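You operate a simulated robot arm through the tools that you are given. There is no shell and no other tool.

The job below is to be done with a simulated robot arm. You get a single attempt, and the scene is never put back.

JOB
Set the flow knob to 2 and clamp the closed green housing with the CLAMP button.
Fine: loosen the silver ring to free the knob and tighten it again before you clamp; the housing goes between pad and stop.
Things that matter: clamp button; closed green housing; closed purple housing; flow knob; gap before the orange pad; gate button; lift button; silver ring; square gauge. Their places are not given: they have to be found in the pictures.

Only the result counts: the job must be done as asked and must still hold three seconds after the hand-in. Knocking over, shifting, dropping, spilling or breaking anything else fails it.

ROBOT AND FRAMES
A 7-joint arm with a two-finger parallel gripper, fixed in place. Base frame: the origin is at the foot of the arm, x ahead of it, y to its left, z up. Units: m, rad, N and s.
With the tool pointing down near the work surface it reaches from about 0.3 to 0.68 m from the base axis. Its first joint turns from -1.152 to 1.152 rad. Payload 1.57 kg.
The tool frame sits at the grasp point between the pads (the TCP): z along the fingers, y along the line on which they close. The tips reach 0.03 m beyond it. Largest opening 0.11 m; finger width 0.024, thickness 0.012; the body of the gripper, 0.048 by 0.112 m, starts 0.078 m behind the TCP.
Orientation is that of the tool frame in the base frame, as a unit quaternion [w, x, y, z]. With the fingers straight down and closing along the base's y, the tool's x points along the base's -x, its y along +y and its z along -z.

CONTROLS
- The arm moves only by the tool step_arm. Its arguments are lists of equal length, an entry for each row: "xyz": the shift along the tool's x, y, z in m, a list of three; "turn": the turn, a rotation vector about the tool's x, y, z in rad, a list of three. In form: {"xyz": [[x, y, z], ...], "turn": [[ax, ay, az], ...]}. A call has 1 to 20 rows; each row shifts and turns the commanded pose from where the row before left it, along the tool's axes as they then stand. "fingers" is the closure, from 0 (fully open) to 1 (shut), set as the call begins (left out, the last holds). A row lasts 0.2 s, in which the tool goes at most 0.05 m and 0.15 rad; a call with a longer step from one row to the next is refused whole, and so is a gripper value outside its range. Where a pose cannot be reached the arm comes as near as it can. A force on the tool above 40 N (or 10 N above the force at the start of the call, whichever is more), or a blocked arm, ends the call early, and 0.2 s more pass. The fingers move at their own pace (about 0.108 m/s each) and stop on an object; they squeeze with about 32 N. The grip force told is the motor's: it shows also when the fingers shut on nothing. Time passes only in rows, and 0.2 s behind the last, so rows that do not move let the fingers close. It gives the time, the measured TCP pose, the force on the tool (base axes), the opening and the grip force at its end, in the units of the frame above (readings bear some noise), with the torque about the TCP (base axes, N m) and any sound that the robot's microphone picked up.
- Cameras (640 x 400 px; columns grow to the right, rows downward): "scene" is fixed at [0.1563, -0.3817, 1.4184]; the picture's right is [0.86, -0.50, 0.00], its down [-0.22, -0.37, -0.90] and it looks along [0.45, 0.78, -0.43] (base axes); focal length 309 px, centre (320, 200). "wrist" rides on the gripper at [0.07, 0.016, -0.141] in the tool frame; the picture's right is [-0.23, 0.97, 0.00], its down [-0.86, -0.20, -0.48] and it looks along [-0.47, -0.11, 0.88] (tool axes); focal length 222 px, centre (320, 200).
- capture(camera): a new picture of that camera. No time passes.
- locate(camera, pixels): for up to 12 pixels [column, row] of the newest picture of that camera ("zoom" is the newest enlarged one), the place [x, y, z] in the base frame of the surface seen there, good to about 0.002 m. No time passes.
- zoom(camera, box): a new picture of the part [left, top, right, bottom] of that camera's present view, enlarged. No time passes.
- hand_in(): hands the job in; it is judged then, once.

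Leave the gripper open and the arm clear of the work at the hand-in unless told otherwise.

The tools are called after ">>>" as name(argument=value, ...) on one line, values as JSON. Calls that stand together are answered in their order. step_arm: Moves the arm, as the interface text tells. Its arguments: {"type":"object","properties":{"xyz":{"type":"array"},"turn":{"type":"array"},"fingers":{"type":"number"}},"required":["xyz","turn"]} The other tools are called the same way: capture (camera) takes a picture; locate (camera, pixels) gives the place of the surface under pixels of a picture; zoom (camera, box) takes an enlarged picture of a part of a camera's view; hand_in () hands the job in.

At the start:

```text
time: 0.0
tool_pos: [0.3387, -0.0451, 1.2661]
ee_rot: [0.0, 0.0, 1.0, 0.0]
wrist_force: [0.1, -0.2, 0.4]
torque: [-0.02, 0.01, 0.02]
width: 0.1102
gripper_force: 0.1
```

scene: 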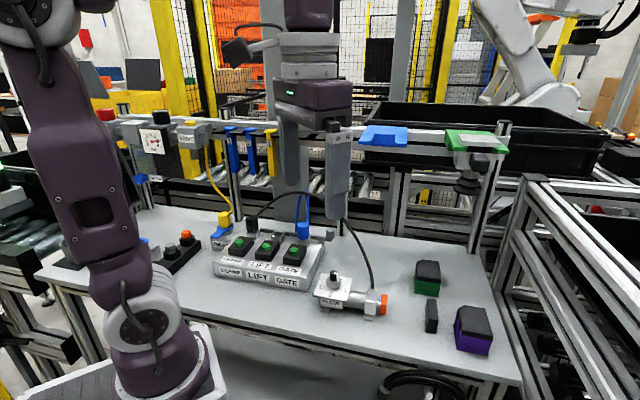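
wrist: 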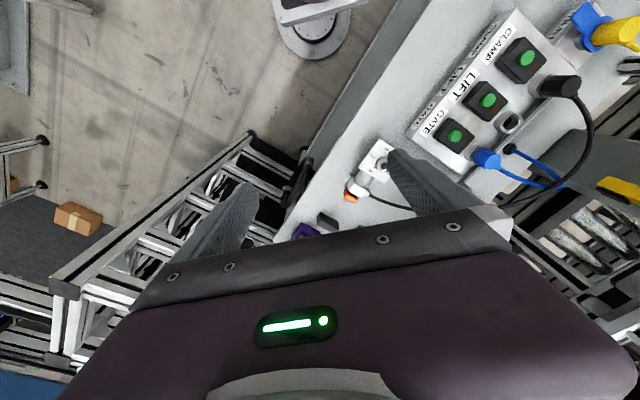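

I see the table with a three-button box (CLAMP, LIFT, GATE), a small device with a knob and an orange end, and green and purple housings. I'll enlarge these areas first.

>>> zoom(camera="scene", box=[290, 240, 410, 330])

>>> zoom(camera="scene", box=[400, 240, 520, 370])

>>> zoom(camera="scene", box=[200, 210, 340, 300])

```text
4.44 times, centred on (350, 285) of scene
```

zoom: 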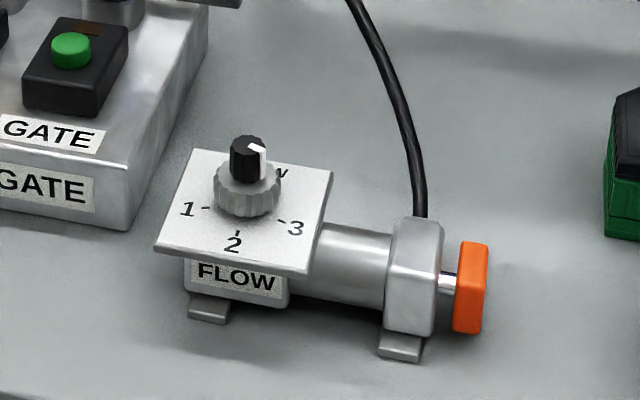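

```text
3.08 times, centred on (460, 305) of scene
```

zoom: 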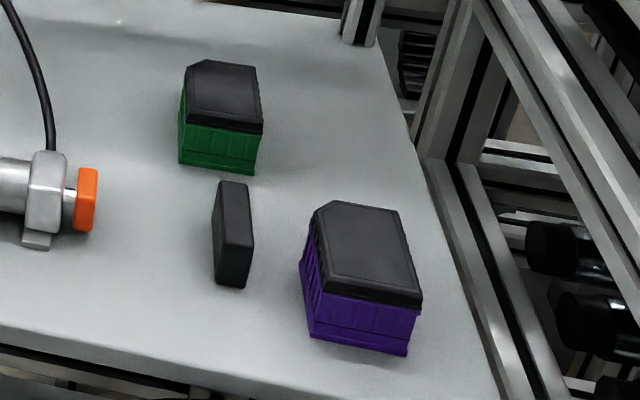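

```text
4.44 times, centred on (270, 255) of scene
```

zoom: 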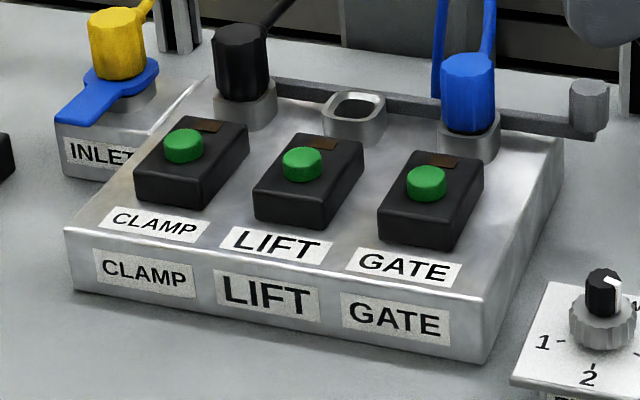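

The knob stands on a FLOW plate with 1, 2, 3, and the silver ring is under it. Next I look at the gauges, the manifold and the other parts.

>>> zoom(camera="scene", box=[90, 95, 240, 200])

>>> zoom(camera="scene", box=[320, 100, 520, 230])

>>> zoom(camera="scene", box=[310, 255, 370, 305])

>>> zoom(camera="scene", box=[20, 200, 220, 330])

```text
3.81 times, centred on (165, 148) of scene
```

zoom: 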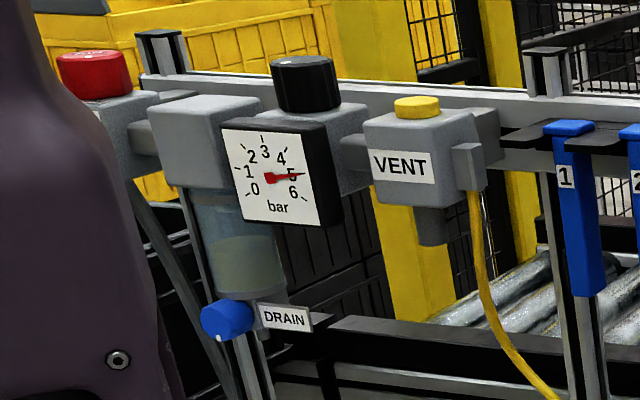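

```text
3.08 times, centred on (420, 165) of scene
```

zoom: 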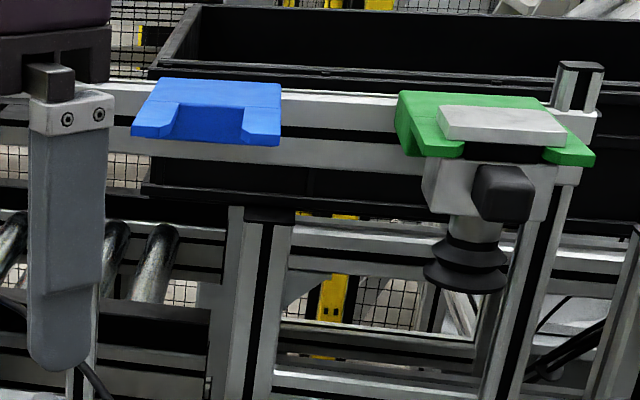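

```text
8.00 times, centred on (340, 280) of scene
```

zoom: 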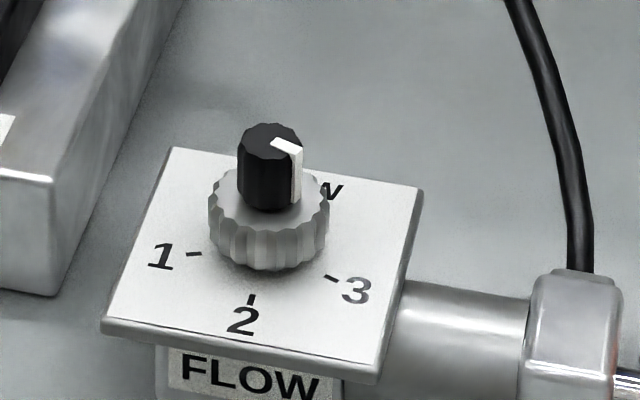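

```text
3.08 times, centred on (120, 265) of scene
```

zoom: 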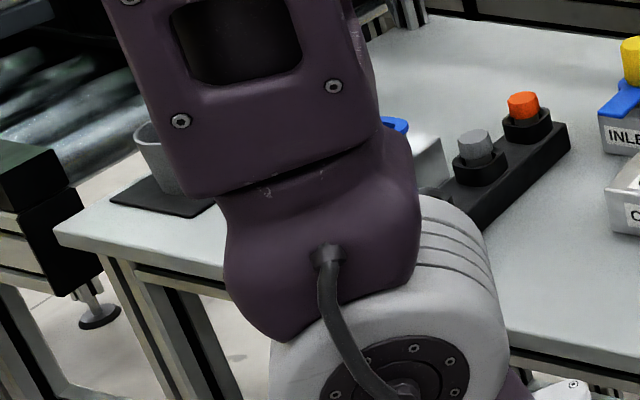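

The pressure gauge reads 5 bar. I zoom again on the knob to locate points on it: the plate corners, marks, knob top and pointer.

>>> zoom(camera="scene", box=[310, 255, 370, 305])

>>> locate(camera="zoom", pixels=[[176, 152], [418, 194], [376, 362], [108, 320], [193, 254], [251, 299], [330, 278], [262, 140], [294, 152], [270, 265], [325, 225], [215, 215]])

>>> locate(camera="scene", pixels=[[428, 272], [427, 290], [432, 303], [430, 325], [473, 320], [382, 300], [378, 305], [237, 240], [265, 246], [293, 250], [400, 300], [345, 330]])

```text
8.00 times, centred on (340, 280) of scene
```

zoom: 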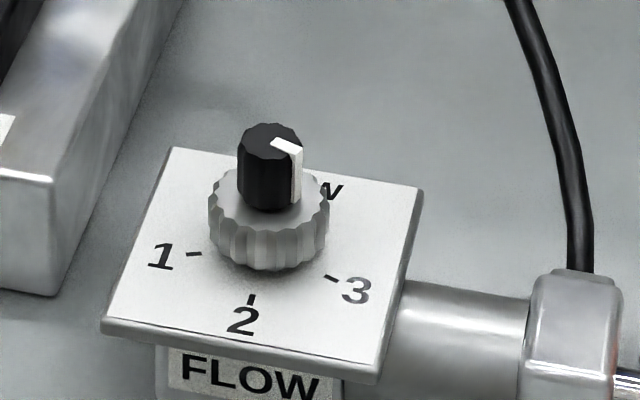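

```text
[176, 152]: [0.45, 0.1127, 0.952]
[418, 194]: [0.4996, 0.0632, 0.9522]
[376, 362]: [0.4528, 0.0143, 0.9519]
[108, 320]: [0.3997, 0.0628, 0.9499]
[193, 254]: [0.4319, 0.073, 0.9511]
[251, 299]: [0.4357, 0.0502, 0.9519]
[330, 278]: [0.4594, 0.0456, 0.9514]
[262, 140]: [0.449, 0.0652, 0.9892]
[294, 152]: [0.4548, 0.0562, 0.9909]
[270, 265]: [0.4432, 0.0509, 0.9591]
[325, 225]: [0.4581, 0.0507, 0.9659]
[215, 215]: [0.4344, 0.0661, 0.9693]
```

```text
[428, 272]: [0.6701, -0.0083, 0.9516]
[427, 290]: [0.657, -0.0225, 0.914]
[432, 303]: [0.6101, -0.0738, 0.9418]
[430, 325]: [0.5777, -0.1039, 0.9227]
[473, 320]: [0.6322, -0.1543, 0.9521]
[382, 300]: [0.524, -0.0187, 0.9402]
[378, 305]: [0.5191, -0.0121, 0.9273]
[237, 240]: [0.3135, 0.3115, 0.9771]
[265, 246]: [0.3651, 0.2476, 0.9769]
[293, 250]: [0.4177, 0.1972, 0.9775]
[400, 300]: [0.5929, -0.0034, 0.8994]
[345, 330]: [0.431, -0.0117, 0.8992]
```

The plate centre is near (0.45, 0.063, 0.952) and the dial is turned 45 degrees. The pointer seems to be near 3. Now I locate the green housing, the stop and the orange pad more precisely.

>>> zoom(camera="scene", box=[405, 250, 465, 340])

>>> zoom(camera="scene", box=[350, 265, 450, 340])

```text
4.44 times, centred on (435, 295) of scene
```

zoom: 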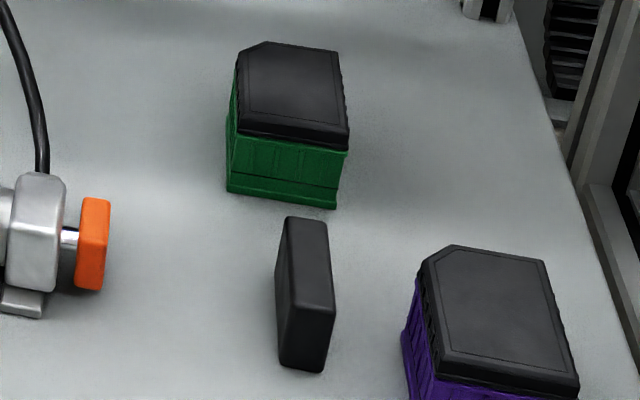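

```text
5.33 times, centred on (400, 302) of scene
```

zoom: 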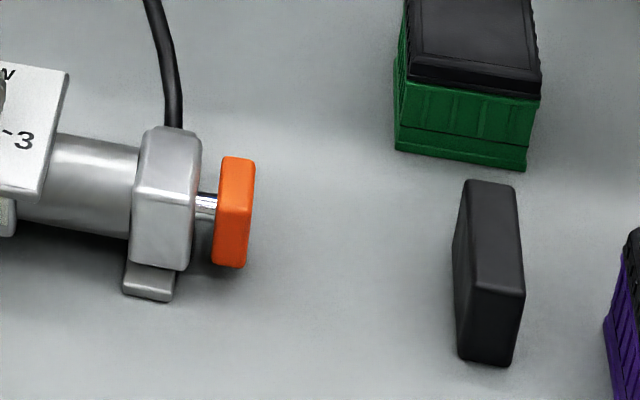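

I locate points on the pad, on the stop's top corners and on the housing in this last zoom.

>>> locate(camera="zoom", pixels=[[222, 162], [252, 162], [246, 262], [220, 258], [470, 183], [512, 188], [520, 285], [476, 282], [460, 352], [512, 358], [455, 270], [250, 210]])

>>> zoom(camera="scene", box=[405, 250, 465, 340])

>>> locate(camera="zoom", pixels=[[266, 44], [240, 60], [334, 52], [344, 142], [243, 128], [231, 190], [333, 206], [338, 160], [340, 100], [290, 90], [237, 145], [290, 170]])

```text
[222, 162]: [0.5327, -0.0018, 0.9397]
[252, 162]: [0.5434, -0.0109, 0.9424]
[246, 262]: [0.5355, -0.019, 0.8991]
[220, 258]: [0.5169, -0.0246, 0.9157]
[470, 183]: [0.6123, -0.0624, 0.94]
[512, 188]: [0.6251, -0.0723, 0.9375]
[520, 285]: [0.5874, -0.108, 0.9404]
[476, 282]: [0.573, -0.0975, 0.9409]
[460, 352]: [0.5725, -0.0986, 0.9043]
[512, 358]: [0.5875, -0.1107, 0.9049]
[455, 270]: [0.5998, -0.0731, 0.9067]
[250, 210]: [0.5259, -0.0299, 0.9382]
```

```text
4.44 times, centred on (435, 295) of scene
```

zoom: 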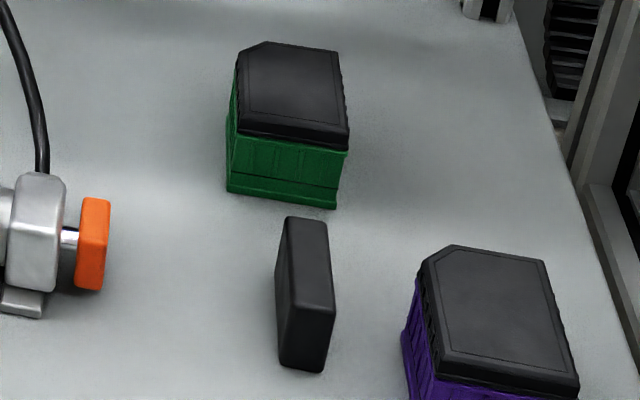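

```text
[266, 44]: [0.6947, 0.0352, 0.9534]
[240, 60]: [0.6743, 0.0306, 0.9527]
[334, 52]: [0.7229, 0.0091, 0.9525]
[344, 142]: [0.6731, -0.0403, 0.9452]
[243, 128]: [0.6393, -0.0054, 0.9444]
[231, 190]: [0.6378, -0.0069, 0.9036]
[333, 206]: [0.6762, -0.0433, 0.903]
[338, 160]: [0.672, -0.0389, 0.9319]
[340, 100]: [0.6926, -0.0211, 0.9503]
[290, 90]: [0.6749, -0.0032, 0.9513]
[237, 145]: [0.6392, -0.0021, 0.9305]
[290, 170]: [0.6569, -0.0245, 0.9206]
```

The gap between pad and stop is about 0.082 m, along the direction (0.71, -0.71). The housing is about 0.053 x 0.070 x 0.053. I check the hose and manifold heights before moving.

>>> locate(camera="scene", pixels=[[252, 212], [270, 199], [300, 193], [330, 202], [348, 222], [362, 250], [371, 275], [302, 200], [303, 228], [224, 220], [328, 236], [386, 140]])

>>> zoom(camera="scene", box=[200, 170, 400, 310])

```text
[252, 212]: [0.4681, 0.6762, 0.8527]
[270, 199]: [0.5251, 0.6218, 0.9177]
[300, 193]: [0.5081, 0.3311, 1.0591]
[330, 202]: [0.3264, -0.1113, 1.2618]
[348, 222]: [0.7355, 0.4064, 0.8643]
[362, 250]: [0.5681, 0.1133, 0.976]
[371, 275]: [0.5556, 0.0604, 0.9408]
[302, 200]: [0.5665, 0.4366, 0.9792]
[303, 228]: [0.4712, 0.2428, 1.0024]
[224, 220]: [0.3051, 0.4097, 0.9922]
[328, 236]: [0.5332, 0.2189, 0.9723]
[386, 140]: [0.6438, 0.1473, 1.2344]
```

```text
2.86 times, centred on (300, 240) of scene
```

zoom: 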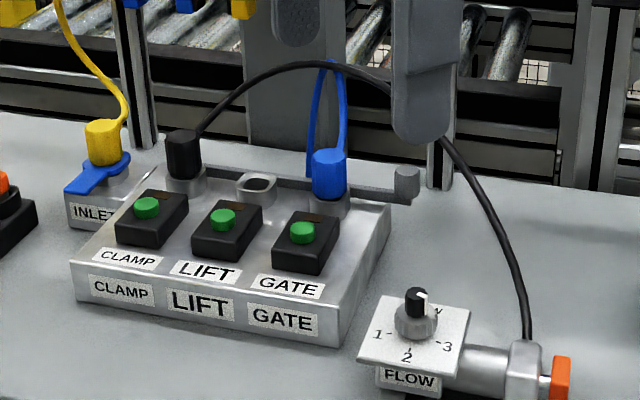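

The hose arcs behind the knob, out of the way. Next I check where the rail with the blue and green carriers is, because the arm will reach near it.

>>> locate(camera="scene", pixels=[[370, 142], [405, 145], [450, 140], [500, 150], [476, 158], [480, 130], [466, 185], [420, 148], [505, 130], [470, 240], [490, 200], [345, 135]])

>>> zoom(camera="wrist", box=[320, 0, 640, 240])

```text
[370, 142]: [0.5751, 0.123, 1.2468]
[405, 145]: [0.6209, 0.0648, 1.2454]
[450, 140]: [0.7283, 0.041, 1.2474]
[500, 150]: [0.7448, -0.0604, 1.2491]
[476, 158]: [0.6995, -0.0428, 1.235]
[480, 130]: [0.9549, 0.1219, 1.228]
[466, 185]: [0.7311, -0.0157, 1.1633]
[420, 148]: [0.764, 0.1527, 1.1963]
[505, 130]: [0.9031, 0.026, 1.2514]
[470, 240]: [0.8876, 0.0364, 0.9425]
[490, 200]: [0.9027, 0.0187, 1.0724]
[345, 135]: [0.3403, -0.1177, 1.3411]
```

```text
1.67 times, centred on (480, 120) of wrist
```

zoom: 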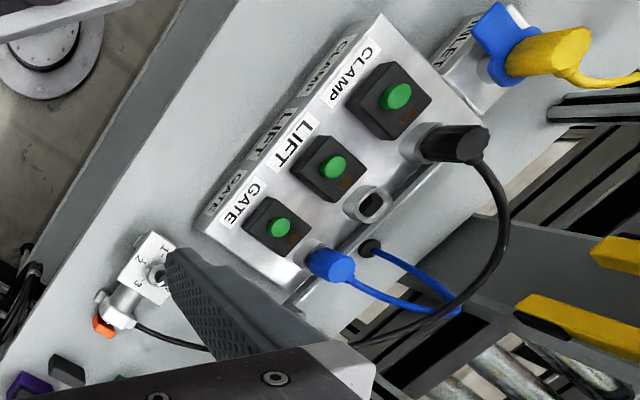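

The green carrier and its suction tool hang at z about 1.15–1.25, right above and behind the green housing. The wrist must therefore lean back toward the robot when I pick the housing. I do the knob first and move to a point above it for a close look, with TCP near (0.450, 0.063, 1.10).

>>> step_arm(xyz=[[-0.0186, 0.018, 0.0275], [-0.0186, 0.018, 0.0275], [-0.0186, 0.018, 0.0275], [-0.0186, 0.018, 0.0275], [-0.0186, 0.018, 0.0275], [-0.0186, 0.018, 0.0275]], turn=[[0, 0, 0], [0, 0, 0], [0, 0, 0], [0, 0, 0], [0, 0, 0], [0, 0, 0]], fingers=0)

>>> capture(camera="wrist")

>>> capture(camera="scene")

```text
time: 1.4
tool_pos: [0.4495, 0.0629, 1.1021]
ee_rot: [0.0, -0.001, 1.0, 0.0]
wrist_force: [-0.1, 0.1, 0.3]
torque: [-0.03, -0.01, 0.01]
width: 0.1097
gripper_force: 0.0
```

```text
taken
```

wrist: 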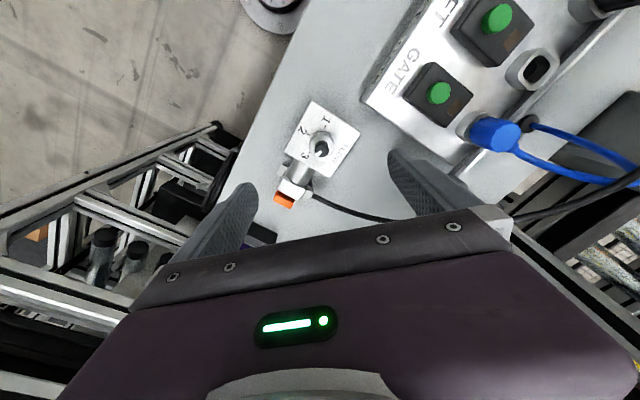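

```text
taken
```

scene: 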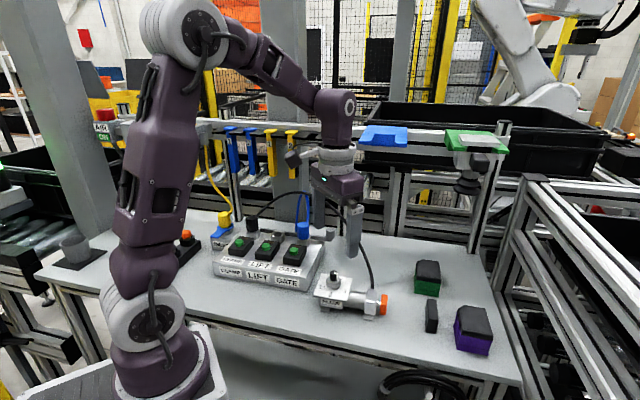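

The tool is above the knob. I zoom the wrist picture on the dial at about (320, 145).

>>> zoom(camera="wrist", box=[265, 90, 375, 210])

>>> locate(camera="wrist", pixels=[[320, 148], [308, 101], [360, 130], [331, 176], [284, 151], [284, 197]])

>>> zoom(camera="scene", box=[310, 255, 370, 305])

```text
3.33 times, centred on (320, 150) of wrist
```

zoom: 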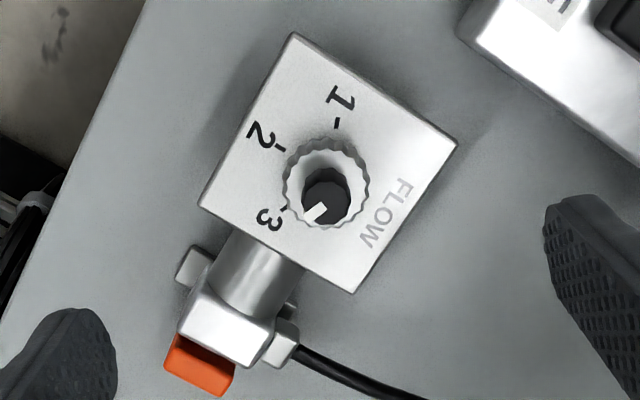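

```text
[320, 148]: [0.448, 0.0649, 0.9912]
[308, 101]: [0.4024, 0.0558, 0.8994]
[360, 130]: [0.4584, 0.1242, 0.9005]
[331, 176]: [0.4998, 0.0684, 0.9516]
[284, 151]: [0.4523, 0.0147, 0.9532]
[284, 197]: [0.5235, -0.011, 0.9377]
```

```text
8.00 times, centred on (340, 280) of scene
```

zoom: 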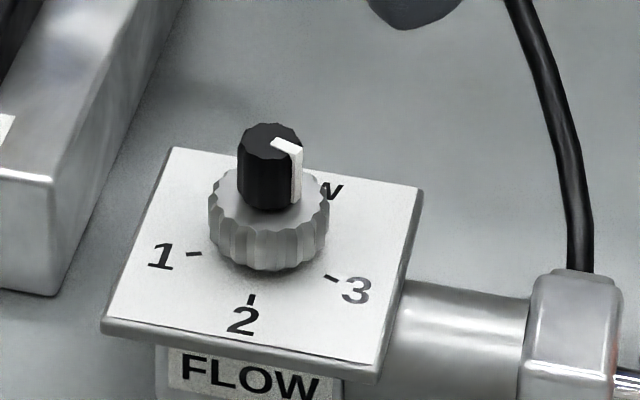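

The pointer is near 3. I locate the ticks and the pointer ends in the wrist zoom to get angles.

>>> zoom(camera="wrist", box=[295, 120, 350, 175])

```text
7.27 times, centred on (322, 148) of wrist
```

zoom: 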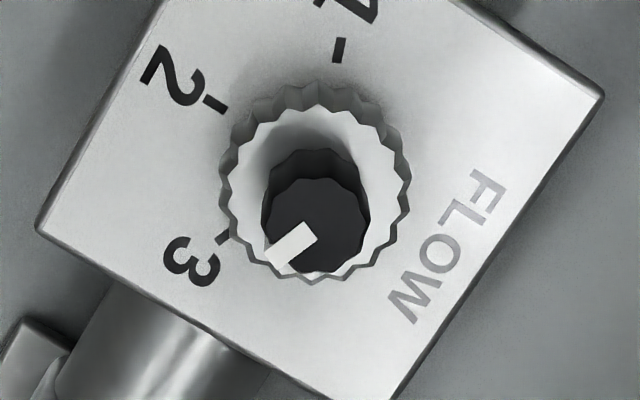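

>>> locate(camera="zoom", pixels=[[338, 50], [214, 104], [225, 237], [322, 215], [280, 255], [308, 234], [236, 200], [402, 210], [318, 112], [318, 276], [275, 225], [364, 210]])

```text
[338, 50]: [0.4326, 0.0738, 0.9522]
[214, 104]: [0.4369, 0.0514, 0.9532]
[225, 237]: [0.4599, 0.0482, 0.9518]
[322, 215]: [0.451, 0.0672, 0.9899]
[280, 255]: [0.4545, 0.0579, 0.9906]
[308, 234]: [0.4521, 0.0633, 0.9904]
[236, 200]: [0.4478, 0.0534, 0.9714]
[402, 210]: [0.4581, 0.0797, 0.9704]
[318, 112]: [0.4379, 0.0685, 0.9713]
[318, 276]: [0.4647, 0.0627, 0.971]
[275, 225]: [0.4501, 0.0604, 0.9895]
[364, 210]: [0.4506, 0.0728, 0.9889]
```

The knob axis is near (0.4507, 0.0650). The ticks lie at about 155° (1), -135° (2) and -64° (3), and the pointer is at about -64°, so it is on 3. The ring spans z 0.952–0.971 and the knob reaches 0.990. I narrow the fingers to about 0.06 and descend around the ring to TCP z 0.985.

>>> step_arm(xyz=[[-0.0012, 0.002, 0.02], [0, 0, 0.03], [0, 0, 0.03], [0, 0, 0.02], [0, 0, 0.0165]], turn=[[0, 0, 0], [0, 0, 0], [0, 0, 0], [0, 0, 0], [0, 0, 0]], fingers=0.45)

>>> capture(camera="wrist")

>>> zoom(camera="scene", box=[290, 220, 410, 310])

```text
time: 2.6
tool_pos: [0.4513, 0.0649, 0.9848]
ee_rot: [-0.001, 0.001, 1.0, 0.0]
wrist_force: [0.6, 0.1, -0.1]
torque: [0.01, 0.04, 0.03]
width: 0.0605
gripper_force: 0.0
```

```text
taken
```

wrist: 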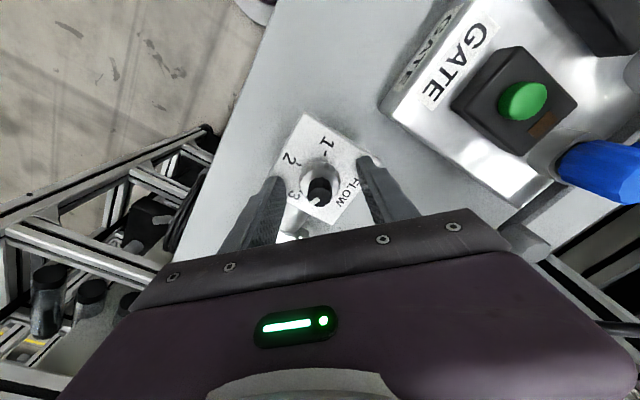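

```text
4.44 times, centred on (350, 265) of scene
```

zoom: 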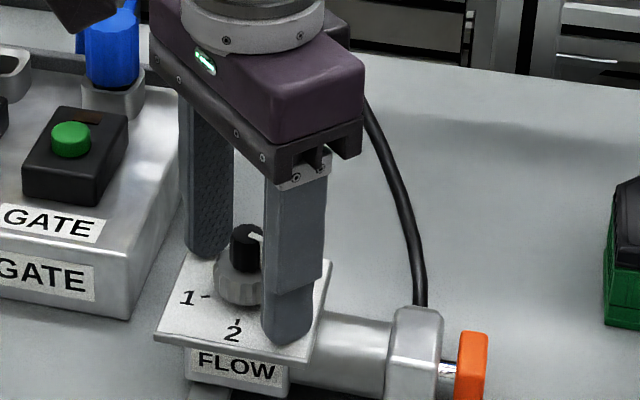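

The fingers stand on both sides of the ring, with force near zero. Now I close on the ring.

>>> step_arm(xyz=[[0, 0, 0], [0, 0, 0], [0, 0, 0]], turn=[[0, 0, 0], [0, 0, 0], [0, 0, 0]], fingers=1)

>>> zoom(camera="wrist", box=[265, 120, 385, 220])

```text
time: 3.4
tool_pos: [0.45, 0.0648, 0.9836]
ee_rot: [0.0, 0.0, 1.0, 0.0]
wrist_force: [0.0, -3.8, -9.1]
torque: [-0.07, -1.0, 0.03]
width: 0.0312
gripper_force: 39.9
```

```text
4.00 times, centred on (325, 170) of wrist
```

zoom: 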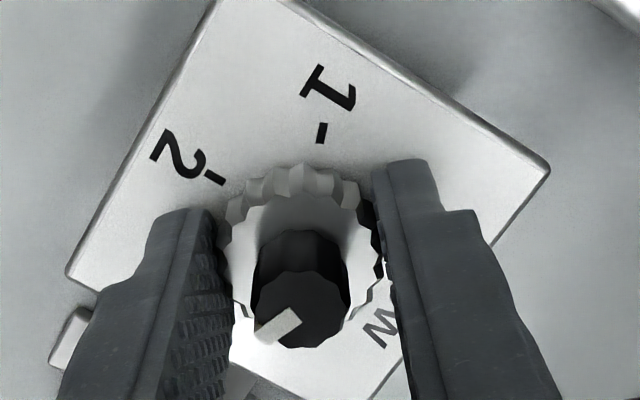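

The grip on the ring reads 0.031 m wide and 40 N. I turn it counter-clockwise seen from above (tool z negative), first by 0.3 rad, and watch the torque.

>>> step_arm(xyz=[[0, 0, 0], [0, 0, 0], [0, 0, 0], [0, 0, 0]], turn=[[0, 0, -0.1], [0, 0, -0.1], [0, 0, -0.1], [0, 0, 0]])

>>> zoom(camera="wrist", box=[265, 120, 385, 220])

>>> zoom(camera="scene", box=[310, 255, 370, 305])

```text
time: 4.4
tool_pos: [0.4498, 0.0641, 0.9844]
ee_rot: [-0.001, -0.15, 0.989, 0.0]
wrist_force: [0.9, -2.2, -14.2]
torque: [-0.1, 0.27, 0.01]
width: 0.0317
gripper_force: 40.3
```

```text
4.00 times, centred on (325, 170) of wrist
```

zoom: 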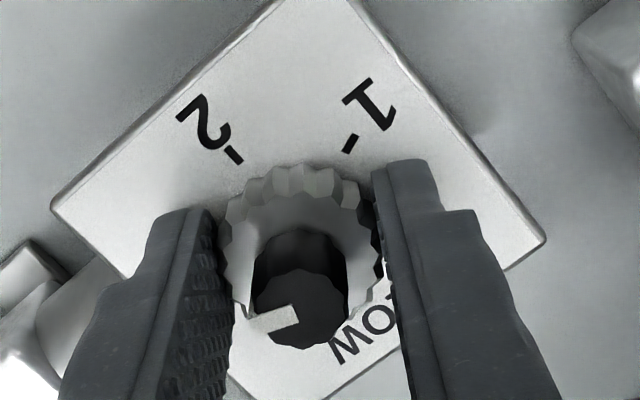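

```text
8.00 times, centred on (340, 280) of scene
```

zoom: 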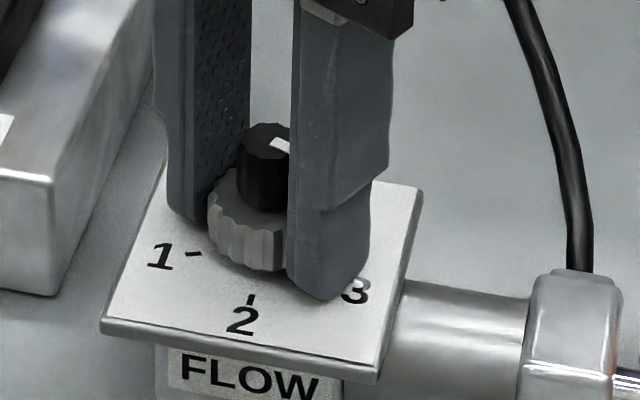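

The ring appears to turn with the fingers and the torque is low. I continue counter-clockwise by 0.6 rad more.

>>> step_arm(xyz=[[0, 0, 0], [0, 0, 0], [0, 0, 0], [0, 0, 0], [0, 0, 0], [0, 0, 0], [0, 0, 0]], turn=[[0, 0, -0.1], [0, 0, -0.1], [0, 0, -0.1], [0, 0, -0.1], [0, 0, -0.1], [0, 0, -0.1], [0, 0, 0]])

>>> zoom(camera="wrist", box=[265, 120, 385, 220])

>>> zoom(camera="scene", box=[310, 255, 370, 305])

```text
time: 6.0
tool_pos: [0.4503, 0.0652, 0.9846]
ee_rot: [0.0, -0.436, 0.9, 0.0]
wrist_force: [-3.4, -4.9, -14.9]
torque: [-0.3, 0.18, -0.01]
width: 0.0315
gripper_force: 40.5
```

```text
4.00 times, centred on (325, 170) of wrist
```

zoom: 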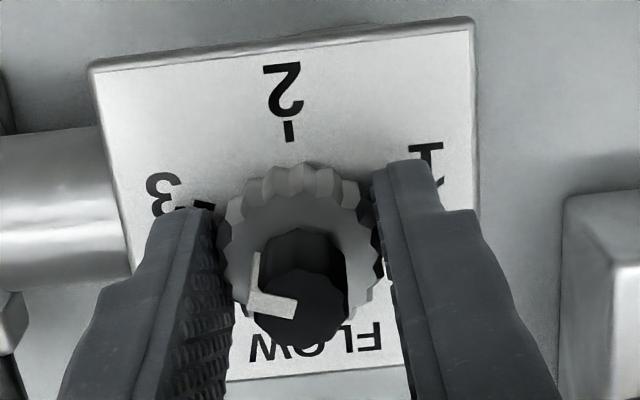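

```text
8.00 times, centred on (340, 280) of scene
```

zoom: 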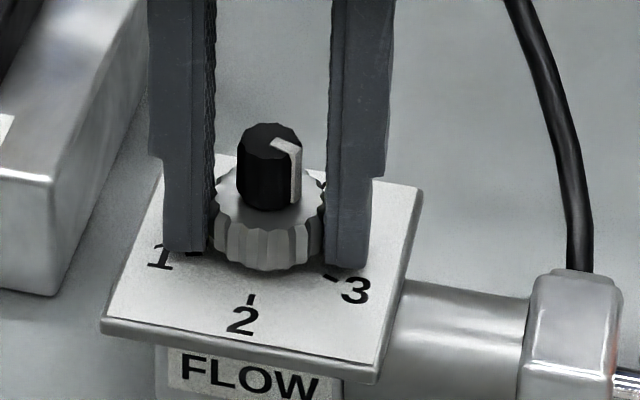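

The ring has turned about 52° and the knob still stands at 3. I go on by another 0.7 rad.

>>> step_arm(xyz=[[0, 0, 0], [0, 0, 0], [0, 0, 0], [0, 0, 0], [0, 0, 0], [0, 0, 0], [0, 0, 0], [0, 0, 0]], turn=[[0, 0, -0.1], [0, 0, -0.1], [0, 0, -0.1], [0, 0, -0.1], [0, 0, -0.1], [0, 0, -0.1], [0, 0, -0.1], [0, 0, 0]])

>>> zoom(camera="wrist", box=[265, 120, 385, 220])

>>> zoom(camera="scene", box=[310, 255, 370, 305])

```text
time: 7.8
tool_pos: [0.4505, 0.0642, 0.9851]
ee_rot: [0.0, 0.718, -0.696, 0.0]
wrist_force: [-0.5, -10.3, -13.5]
torque: [-0.7, 0.03, -0.02]
width: 0.0315
gripper_force: 40.1
```

```text
4.00 times, centred on (325, 170) of wrist
```

zoom: 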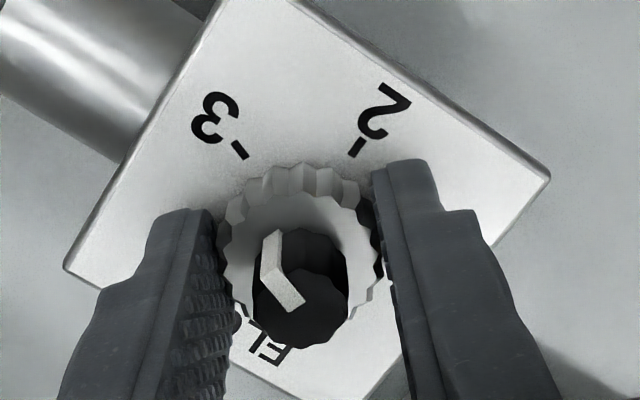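

```text
8.00 times, centred on (340, 280) of scene
```

zoom: 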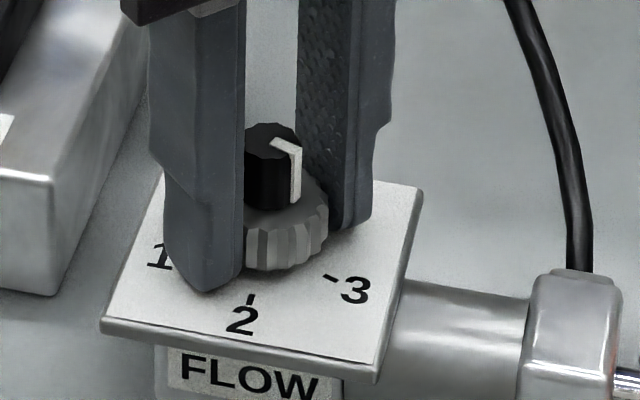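

The ring has turned 92° with no resistance. I release it and raise the tips to about 0.974, just above the ring and level with the knob.

>>> step_arm(xyz=[[0, 0, 0], [0, 0, 0], [0, 0, -0.01], [0, 0, -0.0095], [0, 0, 0]], turn=[[0, 0, 0], [0, 0, 0], [0, 0, 0], [0, 0, 0], [0, 0, 0]], fingers=0.5)

>>> zoom(camera="wrist", box=[265, 120, 385, 220])

>>> zoom(camera="scene", box=[310, 255, 370, 305])

```text
time: 9.0
tool_pos: [0.4504, 0.0649, 1.0034]
ee_rot: [0.0, 0.718, -0.697, 0.0]
wrist_force: [-0.7, -0.2, 0.3]
torque: [0.01, 0.02, 0.05]
width: 0.0547
gripper_force: 0.0
```

```text
4.00 times, centred on (325, 170) of wrist
```

zoom: 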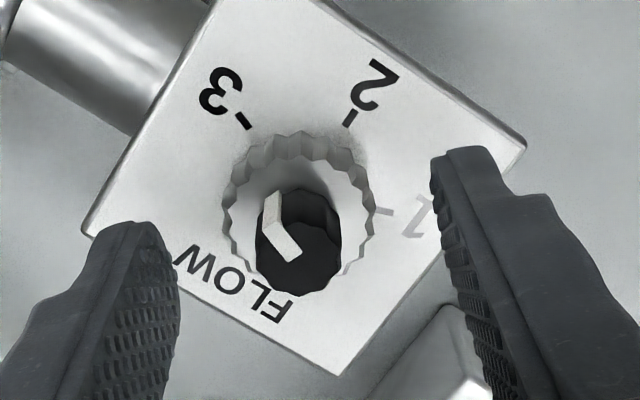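

```text
8.00 times, centred on (340, 280) of scene
```

zoom: 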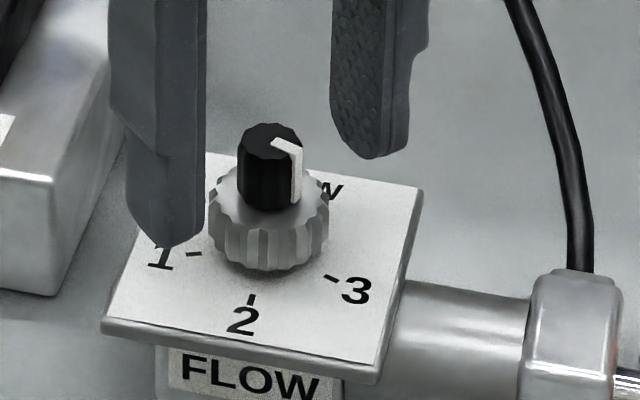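

The fingers are around the knob at the right height. I close on the knob.

>>> step_arm(xyz=[[0, 0, 0], [0, 0, 0], [0, 0, 0]], turn=[[0, 0, 0], [0, 0, 0], [0, 0, 0]], fingers=1)

>>> zoom(camera="wrist", box=[265, 120, 385, 220])

```text
time: 9.8
tool_pos: [0.4505, 0.0657, 1.0047]
ee_rot: [-0.001, 0.717, -0.697, 0.0]
wrist_force: [5.4, 0.2, 1.1]
torque: [0.09, 0.14, -0.03]
width: 0.0162
gripper_force: 32.0
```

```text
4.00 times, centred on (325, 170) of wrist
```

zoom: 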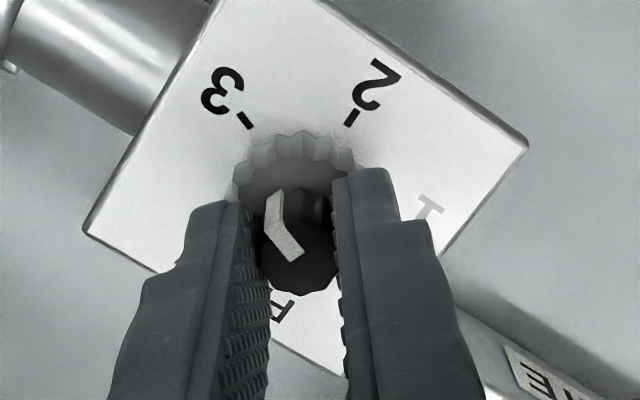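

The fingers hold the knob at a width of 0.016. I turn it clockwise from above (tool z positive) by 0.3 rad as a test.

>>> step_arm(xyz=[[0, 0, 0], [0, 0, 0], [0, 0, 0], [0, 0, 0]], turn=[[0, 0, 0.1], [0, 0, 0.1], [0, 0, 0.1], [0, 0, 0]])

>>> zoom(camera="wrist", box=[265, 120, 385, 220])

>>> zoom(camera="scene", box=[310, 255, 370, 305])

```text
time: 10.8
tool_pos: [0.4519, 0.0654, 1.0039]
ee_rot: [0.001, -0.605, 0.797, -0.001]
wrist_force: [3.2, -3.2, 14.0]
torque: [-0.14, -0.05, 0.01]
width: 0.0166
gripper_force: 31.6
```

```text
4.00 times, centred on (325, 170) of wrist
```

zoom: 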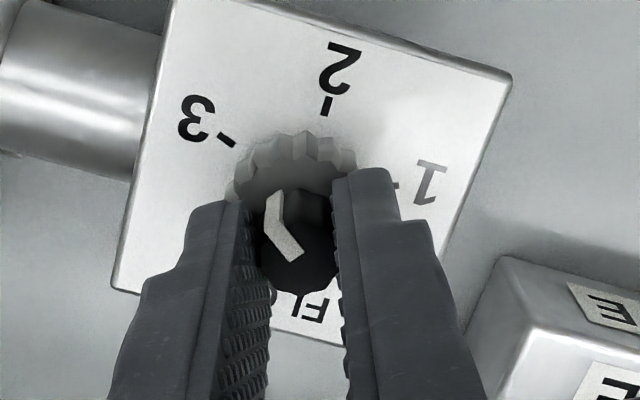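

```text
8.00 times, centred on (340, 280) of scene
```

zoom: 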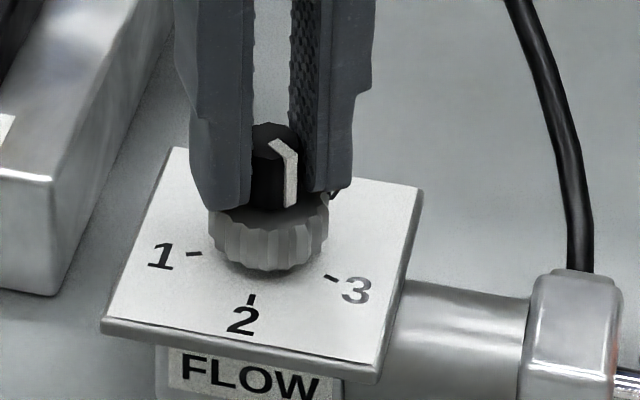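

The knob turns with the fingers. I turn 0.9 rad more, then check against the 2 tick.

>>> step_arm(xyz=[[0, 0, 0], [0, 0, 0], [0, 0, 0], [0, 0, 0], [0, 0, 0], [0, 0, 0], [0, 0, 0], [0, 0, 0], [0, 0, 0], [0, 0, 0]], turn=[[0, 0, 0.1], [0, 0, 0.1], [0, 0, 0.1], [0, 0, 0.1], [0, 0, 0.1], [0, 0, 0.1], [0, 0, 0.1], [0, 0, 0.1], [0, 0, 0.1], [0, 0, 0]])

>>> zoom(camera="wrist", box=[265, 120, 385, 220])

>>> zoom(camera="scene", box=[310, 255, 370, 305])

```text
time: 13.0
tool_pos: [0.451, 0.0654, 1.0043]
ee_rot: [0.0, -0.199, 0.98, 0.001]
wrist_force: [6.0, -4.8, 1.7]
torque: [0.11, -0.55, 0.03]
width: 0.0161
gripper_force: 31.6
```

```text
4.00 times, centred on (325, 170) of wrist
```

zoom: 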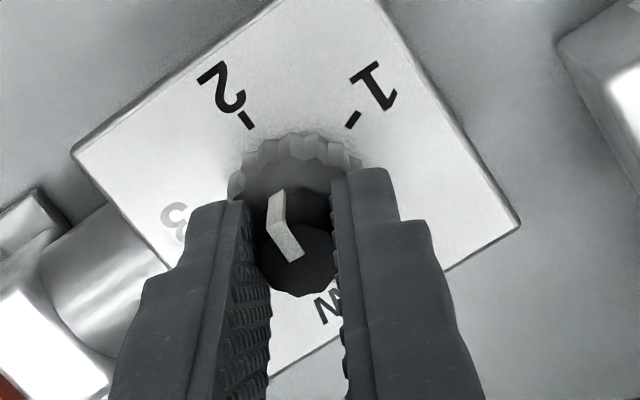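

```text
8.00 times, centred on (340, 280) of scene
```

zoom: 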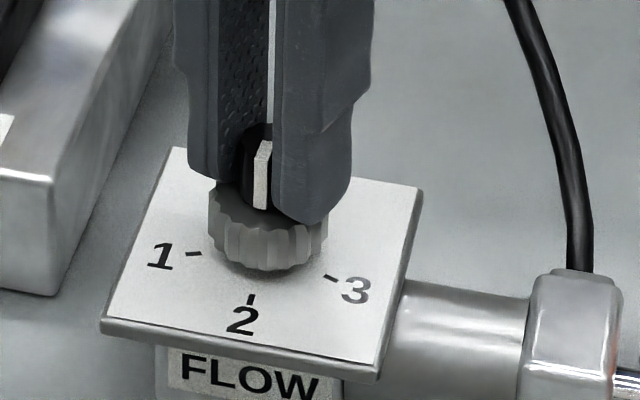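

The pointer should be near 2 now. I zoom in tightly from the wrist to measure the pointer direction against the tick.

>>> zoom(camera="wrist", box=[290, 125, 350, 195])

```text
5.71 times, centred on (320, 160) of wrist
```

zoom: 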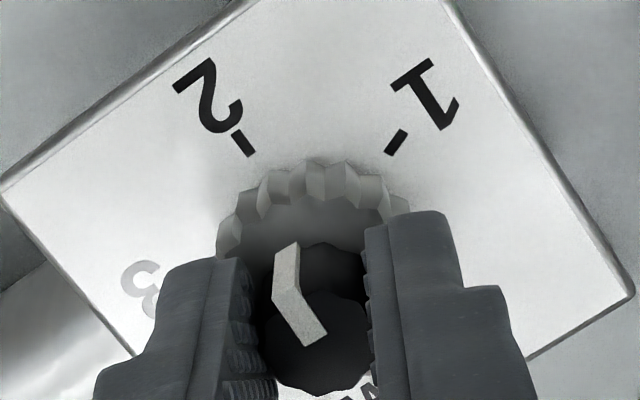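

>>> locate(camera="zoom", pixels=[[319, 340], [286, 297], [310, 344], [326, 336], [297, 288], [277, 299], [235, 132], [252, 155], [405, 132], [387, 153], [300, 345], [275, 320]])

>>> zoom(camera="scene", box=[325, 265, 355, 300])

```text
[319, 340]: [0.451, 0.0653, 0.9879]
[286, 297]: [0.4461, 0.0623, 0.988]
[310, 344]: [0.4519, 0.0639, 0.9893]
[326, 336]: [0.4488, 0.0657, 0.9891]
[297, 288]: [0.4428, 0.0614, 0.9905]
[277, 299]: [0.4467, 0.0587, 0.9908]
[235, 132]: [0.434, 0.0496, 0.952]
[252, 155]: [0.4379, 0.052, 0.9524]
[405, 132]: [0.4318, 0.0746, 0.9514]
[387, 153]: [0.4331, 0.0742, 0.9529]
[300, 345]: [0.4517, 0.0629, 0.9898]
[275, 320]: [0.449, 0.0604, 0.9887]
```

```text
11.43 times, centred on (340, 282) of scene
```

zoom: 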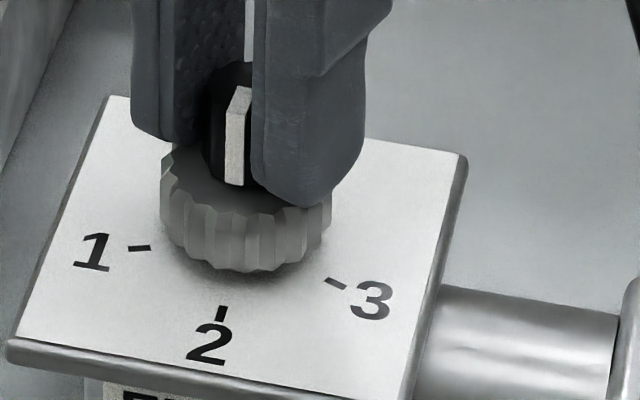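

The pointer looks 4–6° past the 2 direction (clockwise), compared with the plate edge, which is parallel to the 2 tick. I turn back by 0.08 rad and zoom closer.

>>> step_arm(xyz=[[0, 0, 0], [0, 0, 0]], turn=[[0, 0, -0.08], [0, 0, 0]])

>>> zoom(camera="wrist", box=[300, 165, 340, 195])

>>> zoom(camera="wrist", box=[270, 120, 390, 200])

>>> zoom(camera="scene", box=[325, 265, 355, 300])

```text
time: 13.6
tool_pos: [0.4506, 0.0659, 1.0037]
ee_rot: [0.0, -0.239, 0.971, 0.0]
wrist_force: [3.7, -1.3, -4.7]
torque: [0.24, -0.59, 0.02]
width: 0.0162
gripper_force: 31.5
```

```text
13.33 times, centred on (320, 180) of wrist
```

zoom: 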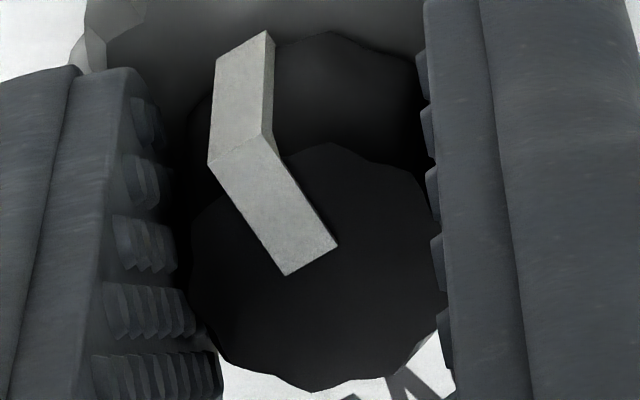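

```text
5.00 times, centred on (330, 160) of wrist
```

zoom: 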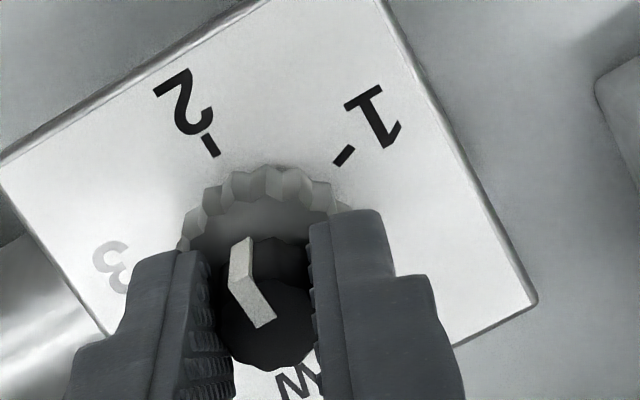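

```text
11.43 times, centred on (340, 282) of scene
```

zoom: 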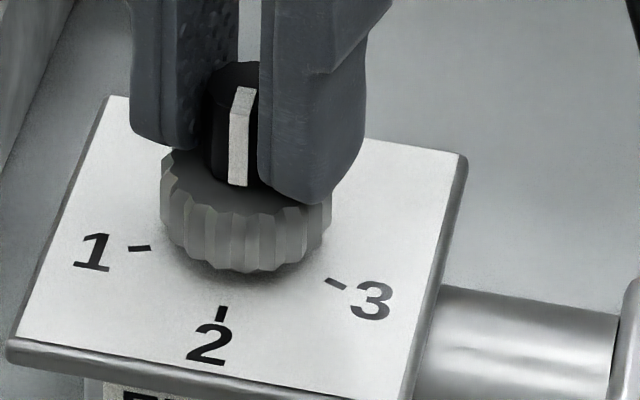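

The pointer is now within about 1° of the 2 tick (pointer about -134°, tick about -135°). I release the knob gently and check that it stays.

>>> step_arm(xyz=[[0, 0, 0], [0, 0, 0]], turn=[[0, 0, 0], [0, 0, 0]], fingers=0.5)

>>> zoom(camera="wrist", box=[300, 165, 340, 195])

>>> zoom(camera="wrist", box=[270, 120, 390, 200])

```text
time: 14.2
tool_pos: [0.4515, 0.0648, 1.005]
ee_rot: [0.0, -0.237, 0.971, 0.0]
wrist_force: [0.5, -0.1, 0.3]
torque: [-0.02, -0.02, 0.01]
width: 0.0548
gripper_force: 0.0
```

```text
13.33 times, centred on (320, 180) of wrist
```

zoom: 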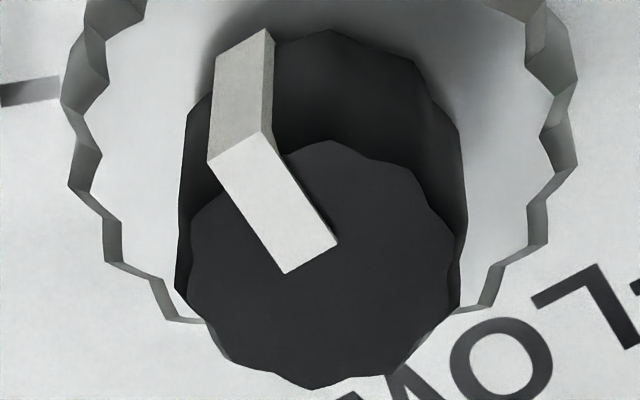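

```text
5.00 times, centred on (330, 160) of wrist
```

zoom: 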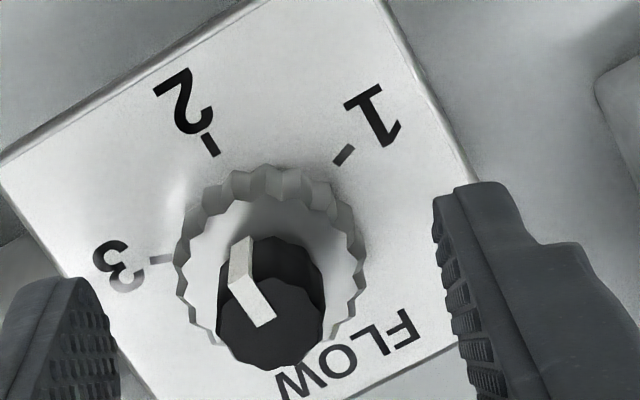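

The knob stayed at 2 after release. Now I turn the open gripper back counter-clockwise by 1.08 rad to gain range, and lower it to ring height.

>>> step_arm(xyz=[[0, 0, 0], [0, 0, 0], [0, 0, 0], [0, 0, 0], [0, 0, 0], [0, 0, 0], [0, 0, 0], [0, 0, 0], [0, 0, 0], [0, 0, 0.01], [0, 0, 0.0095], [0, 0, 0]], turn=[[0, 0, -0.12], [0, 0, -0.12], [0, 0, -0.12], [0, 0, -0.12], [0, 0, -0.12], [0, 0, -0.12], [0, 0, -0.12], [0, 0, -0.12], [0, 0, -0.12], [0, 0, 0], [0, 0, 0], [0, 0, 0]])

>>> zoom(camera="wrist", box=[265, 120, 385, 220])

```text
time: 16.8
tool_pos: [0.4507, 0.0661, 0.9838]
ee_rot: [0.0, -0.704, 0.71, 0.0]
wrist_force: [-0.7, 0.4, 0.8]
torque: [0.06, -0.05, 0.0]
width: 0.0548
gripper_force: 0.0
```

```text
4.00 times, centred on (325, 170) of wrist
```

zoom: 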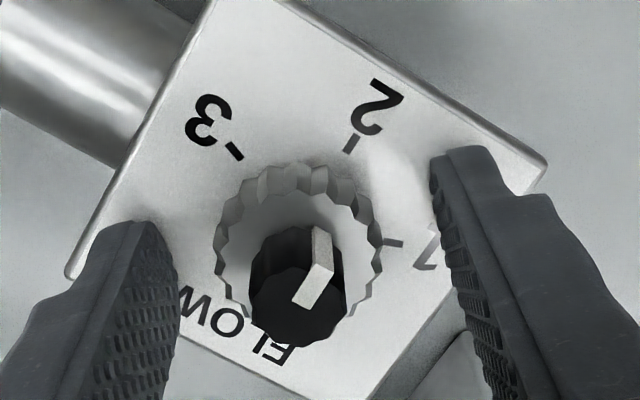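

The fingers are around the ring and the pointer is on 2. I close on the ring, wait, then turn clockwise (tool z positive) by 0.9 rad.

>>> step_arm(xyz=[[0, 0, 0], [0, 0, 0], [0, 0, 0]], turn=[[0, 0, 0], [0, 0, 0], [0, 0, 0]], fingers=1)

>>> step_arm(xyz=[[0, 0, 0], [0, 0, 0], [0, 0, 0], [0, 0, 0], [0, 0, 0], [0, 0, 0], [0, 0, 0], [0, 0, 0], [0, 0, 0], [0, 0, 0]], turn=[[0, 0, 0.1], [0, 0, 0.1], [0, 0, 0.1], [0, 0, 0.1], [0, 0, 0.1], [0, 0, 0.1], [0, 0, 0.1], [0, 0, 0.1], [0, 0, 0.1], [0, 0, 0]])

>>> zoom(camera="wrist", box=[265, 120, 385, 220])

```text
time: 17.6
tool_pos: [0.4509, 0.0652, 0.9853]
ee_rot: [0.001, -0.704, 0.71, -0.001]
wrist_force: [6.0, 0.7, -5.4]
torque: [0.01, -0.18, 0.0]
width: 0.0315
gripper_force: 40.3
```

```text
time: 19.8
tool_pos: [0.4513, 0.0653, 0.9846]
ee_rot: [-0.001, -0.324, 0.946, 0.0]
wrist_force: [3.8, -0.9, 8.2]
torque: [0.12, -0.25, -0.01]
width: 0.0315
gripper_force: 39.9
```

```text
4.00 times, centred on (325, 170) of wrist
```

zoom: 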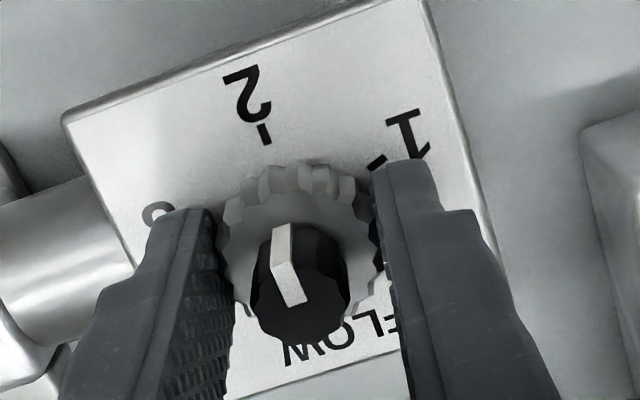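

The ring follows and the pointer stays at 2. I continue clockwise by 0.7 rad, which brings it to the original ring angle.

>>> step_arm(xyz=[[0, 0, 0], [0, 0, 0], [0, 0, 0], [0, 0, 0], [0, 0, 0], [0, 0, 0], [0, 0, 0]], turn=[[0, 0, 0.1], [0, 0, 0.1], [0, 0, 0.1], [0, 0, 0.1], [0, 0, 0.1], [0, 0, 0.1], [0, 0, 0.1]])

>>> zoom(camera="wrist", box=[265, 120, 385, 220])

```text
time: 21.4
tool_pos: [0.4511, 0.0645, 0.9855]
ee_rot: [0.001, 0.02, 1.0, 0.0]
wrist_force: [3.5, -3.5, -4.2]
torque: [-0.17, -0.78, -0.01]
width: 0.0312
gripper_force: 40.2
```

```text
4.00 times, centred on (325, 170) of wrist
```

zoom: 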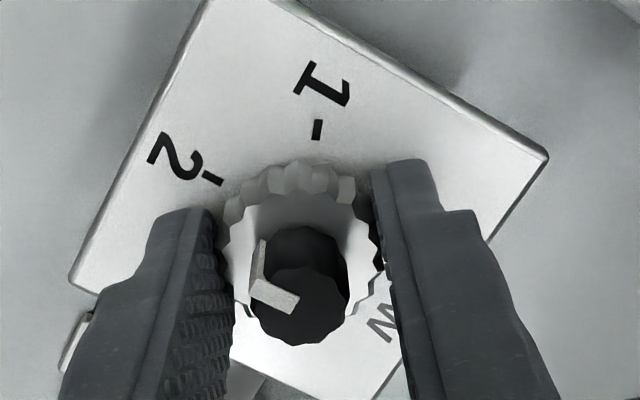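

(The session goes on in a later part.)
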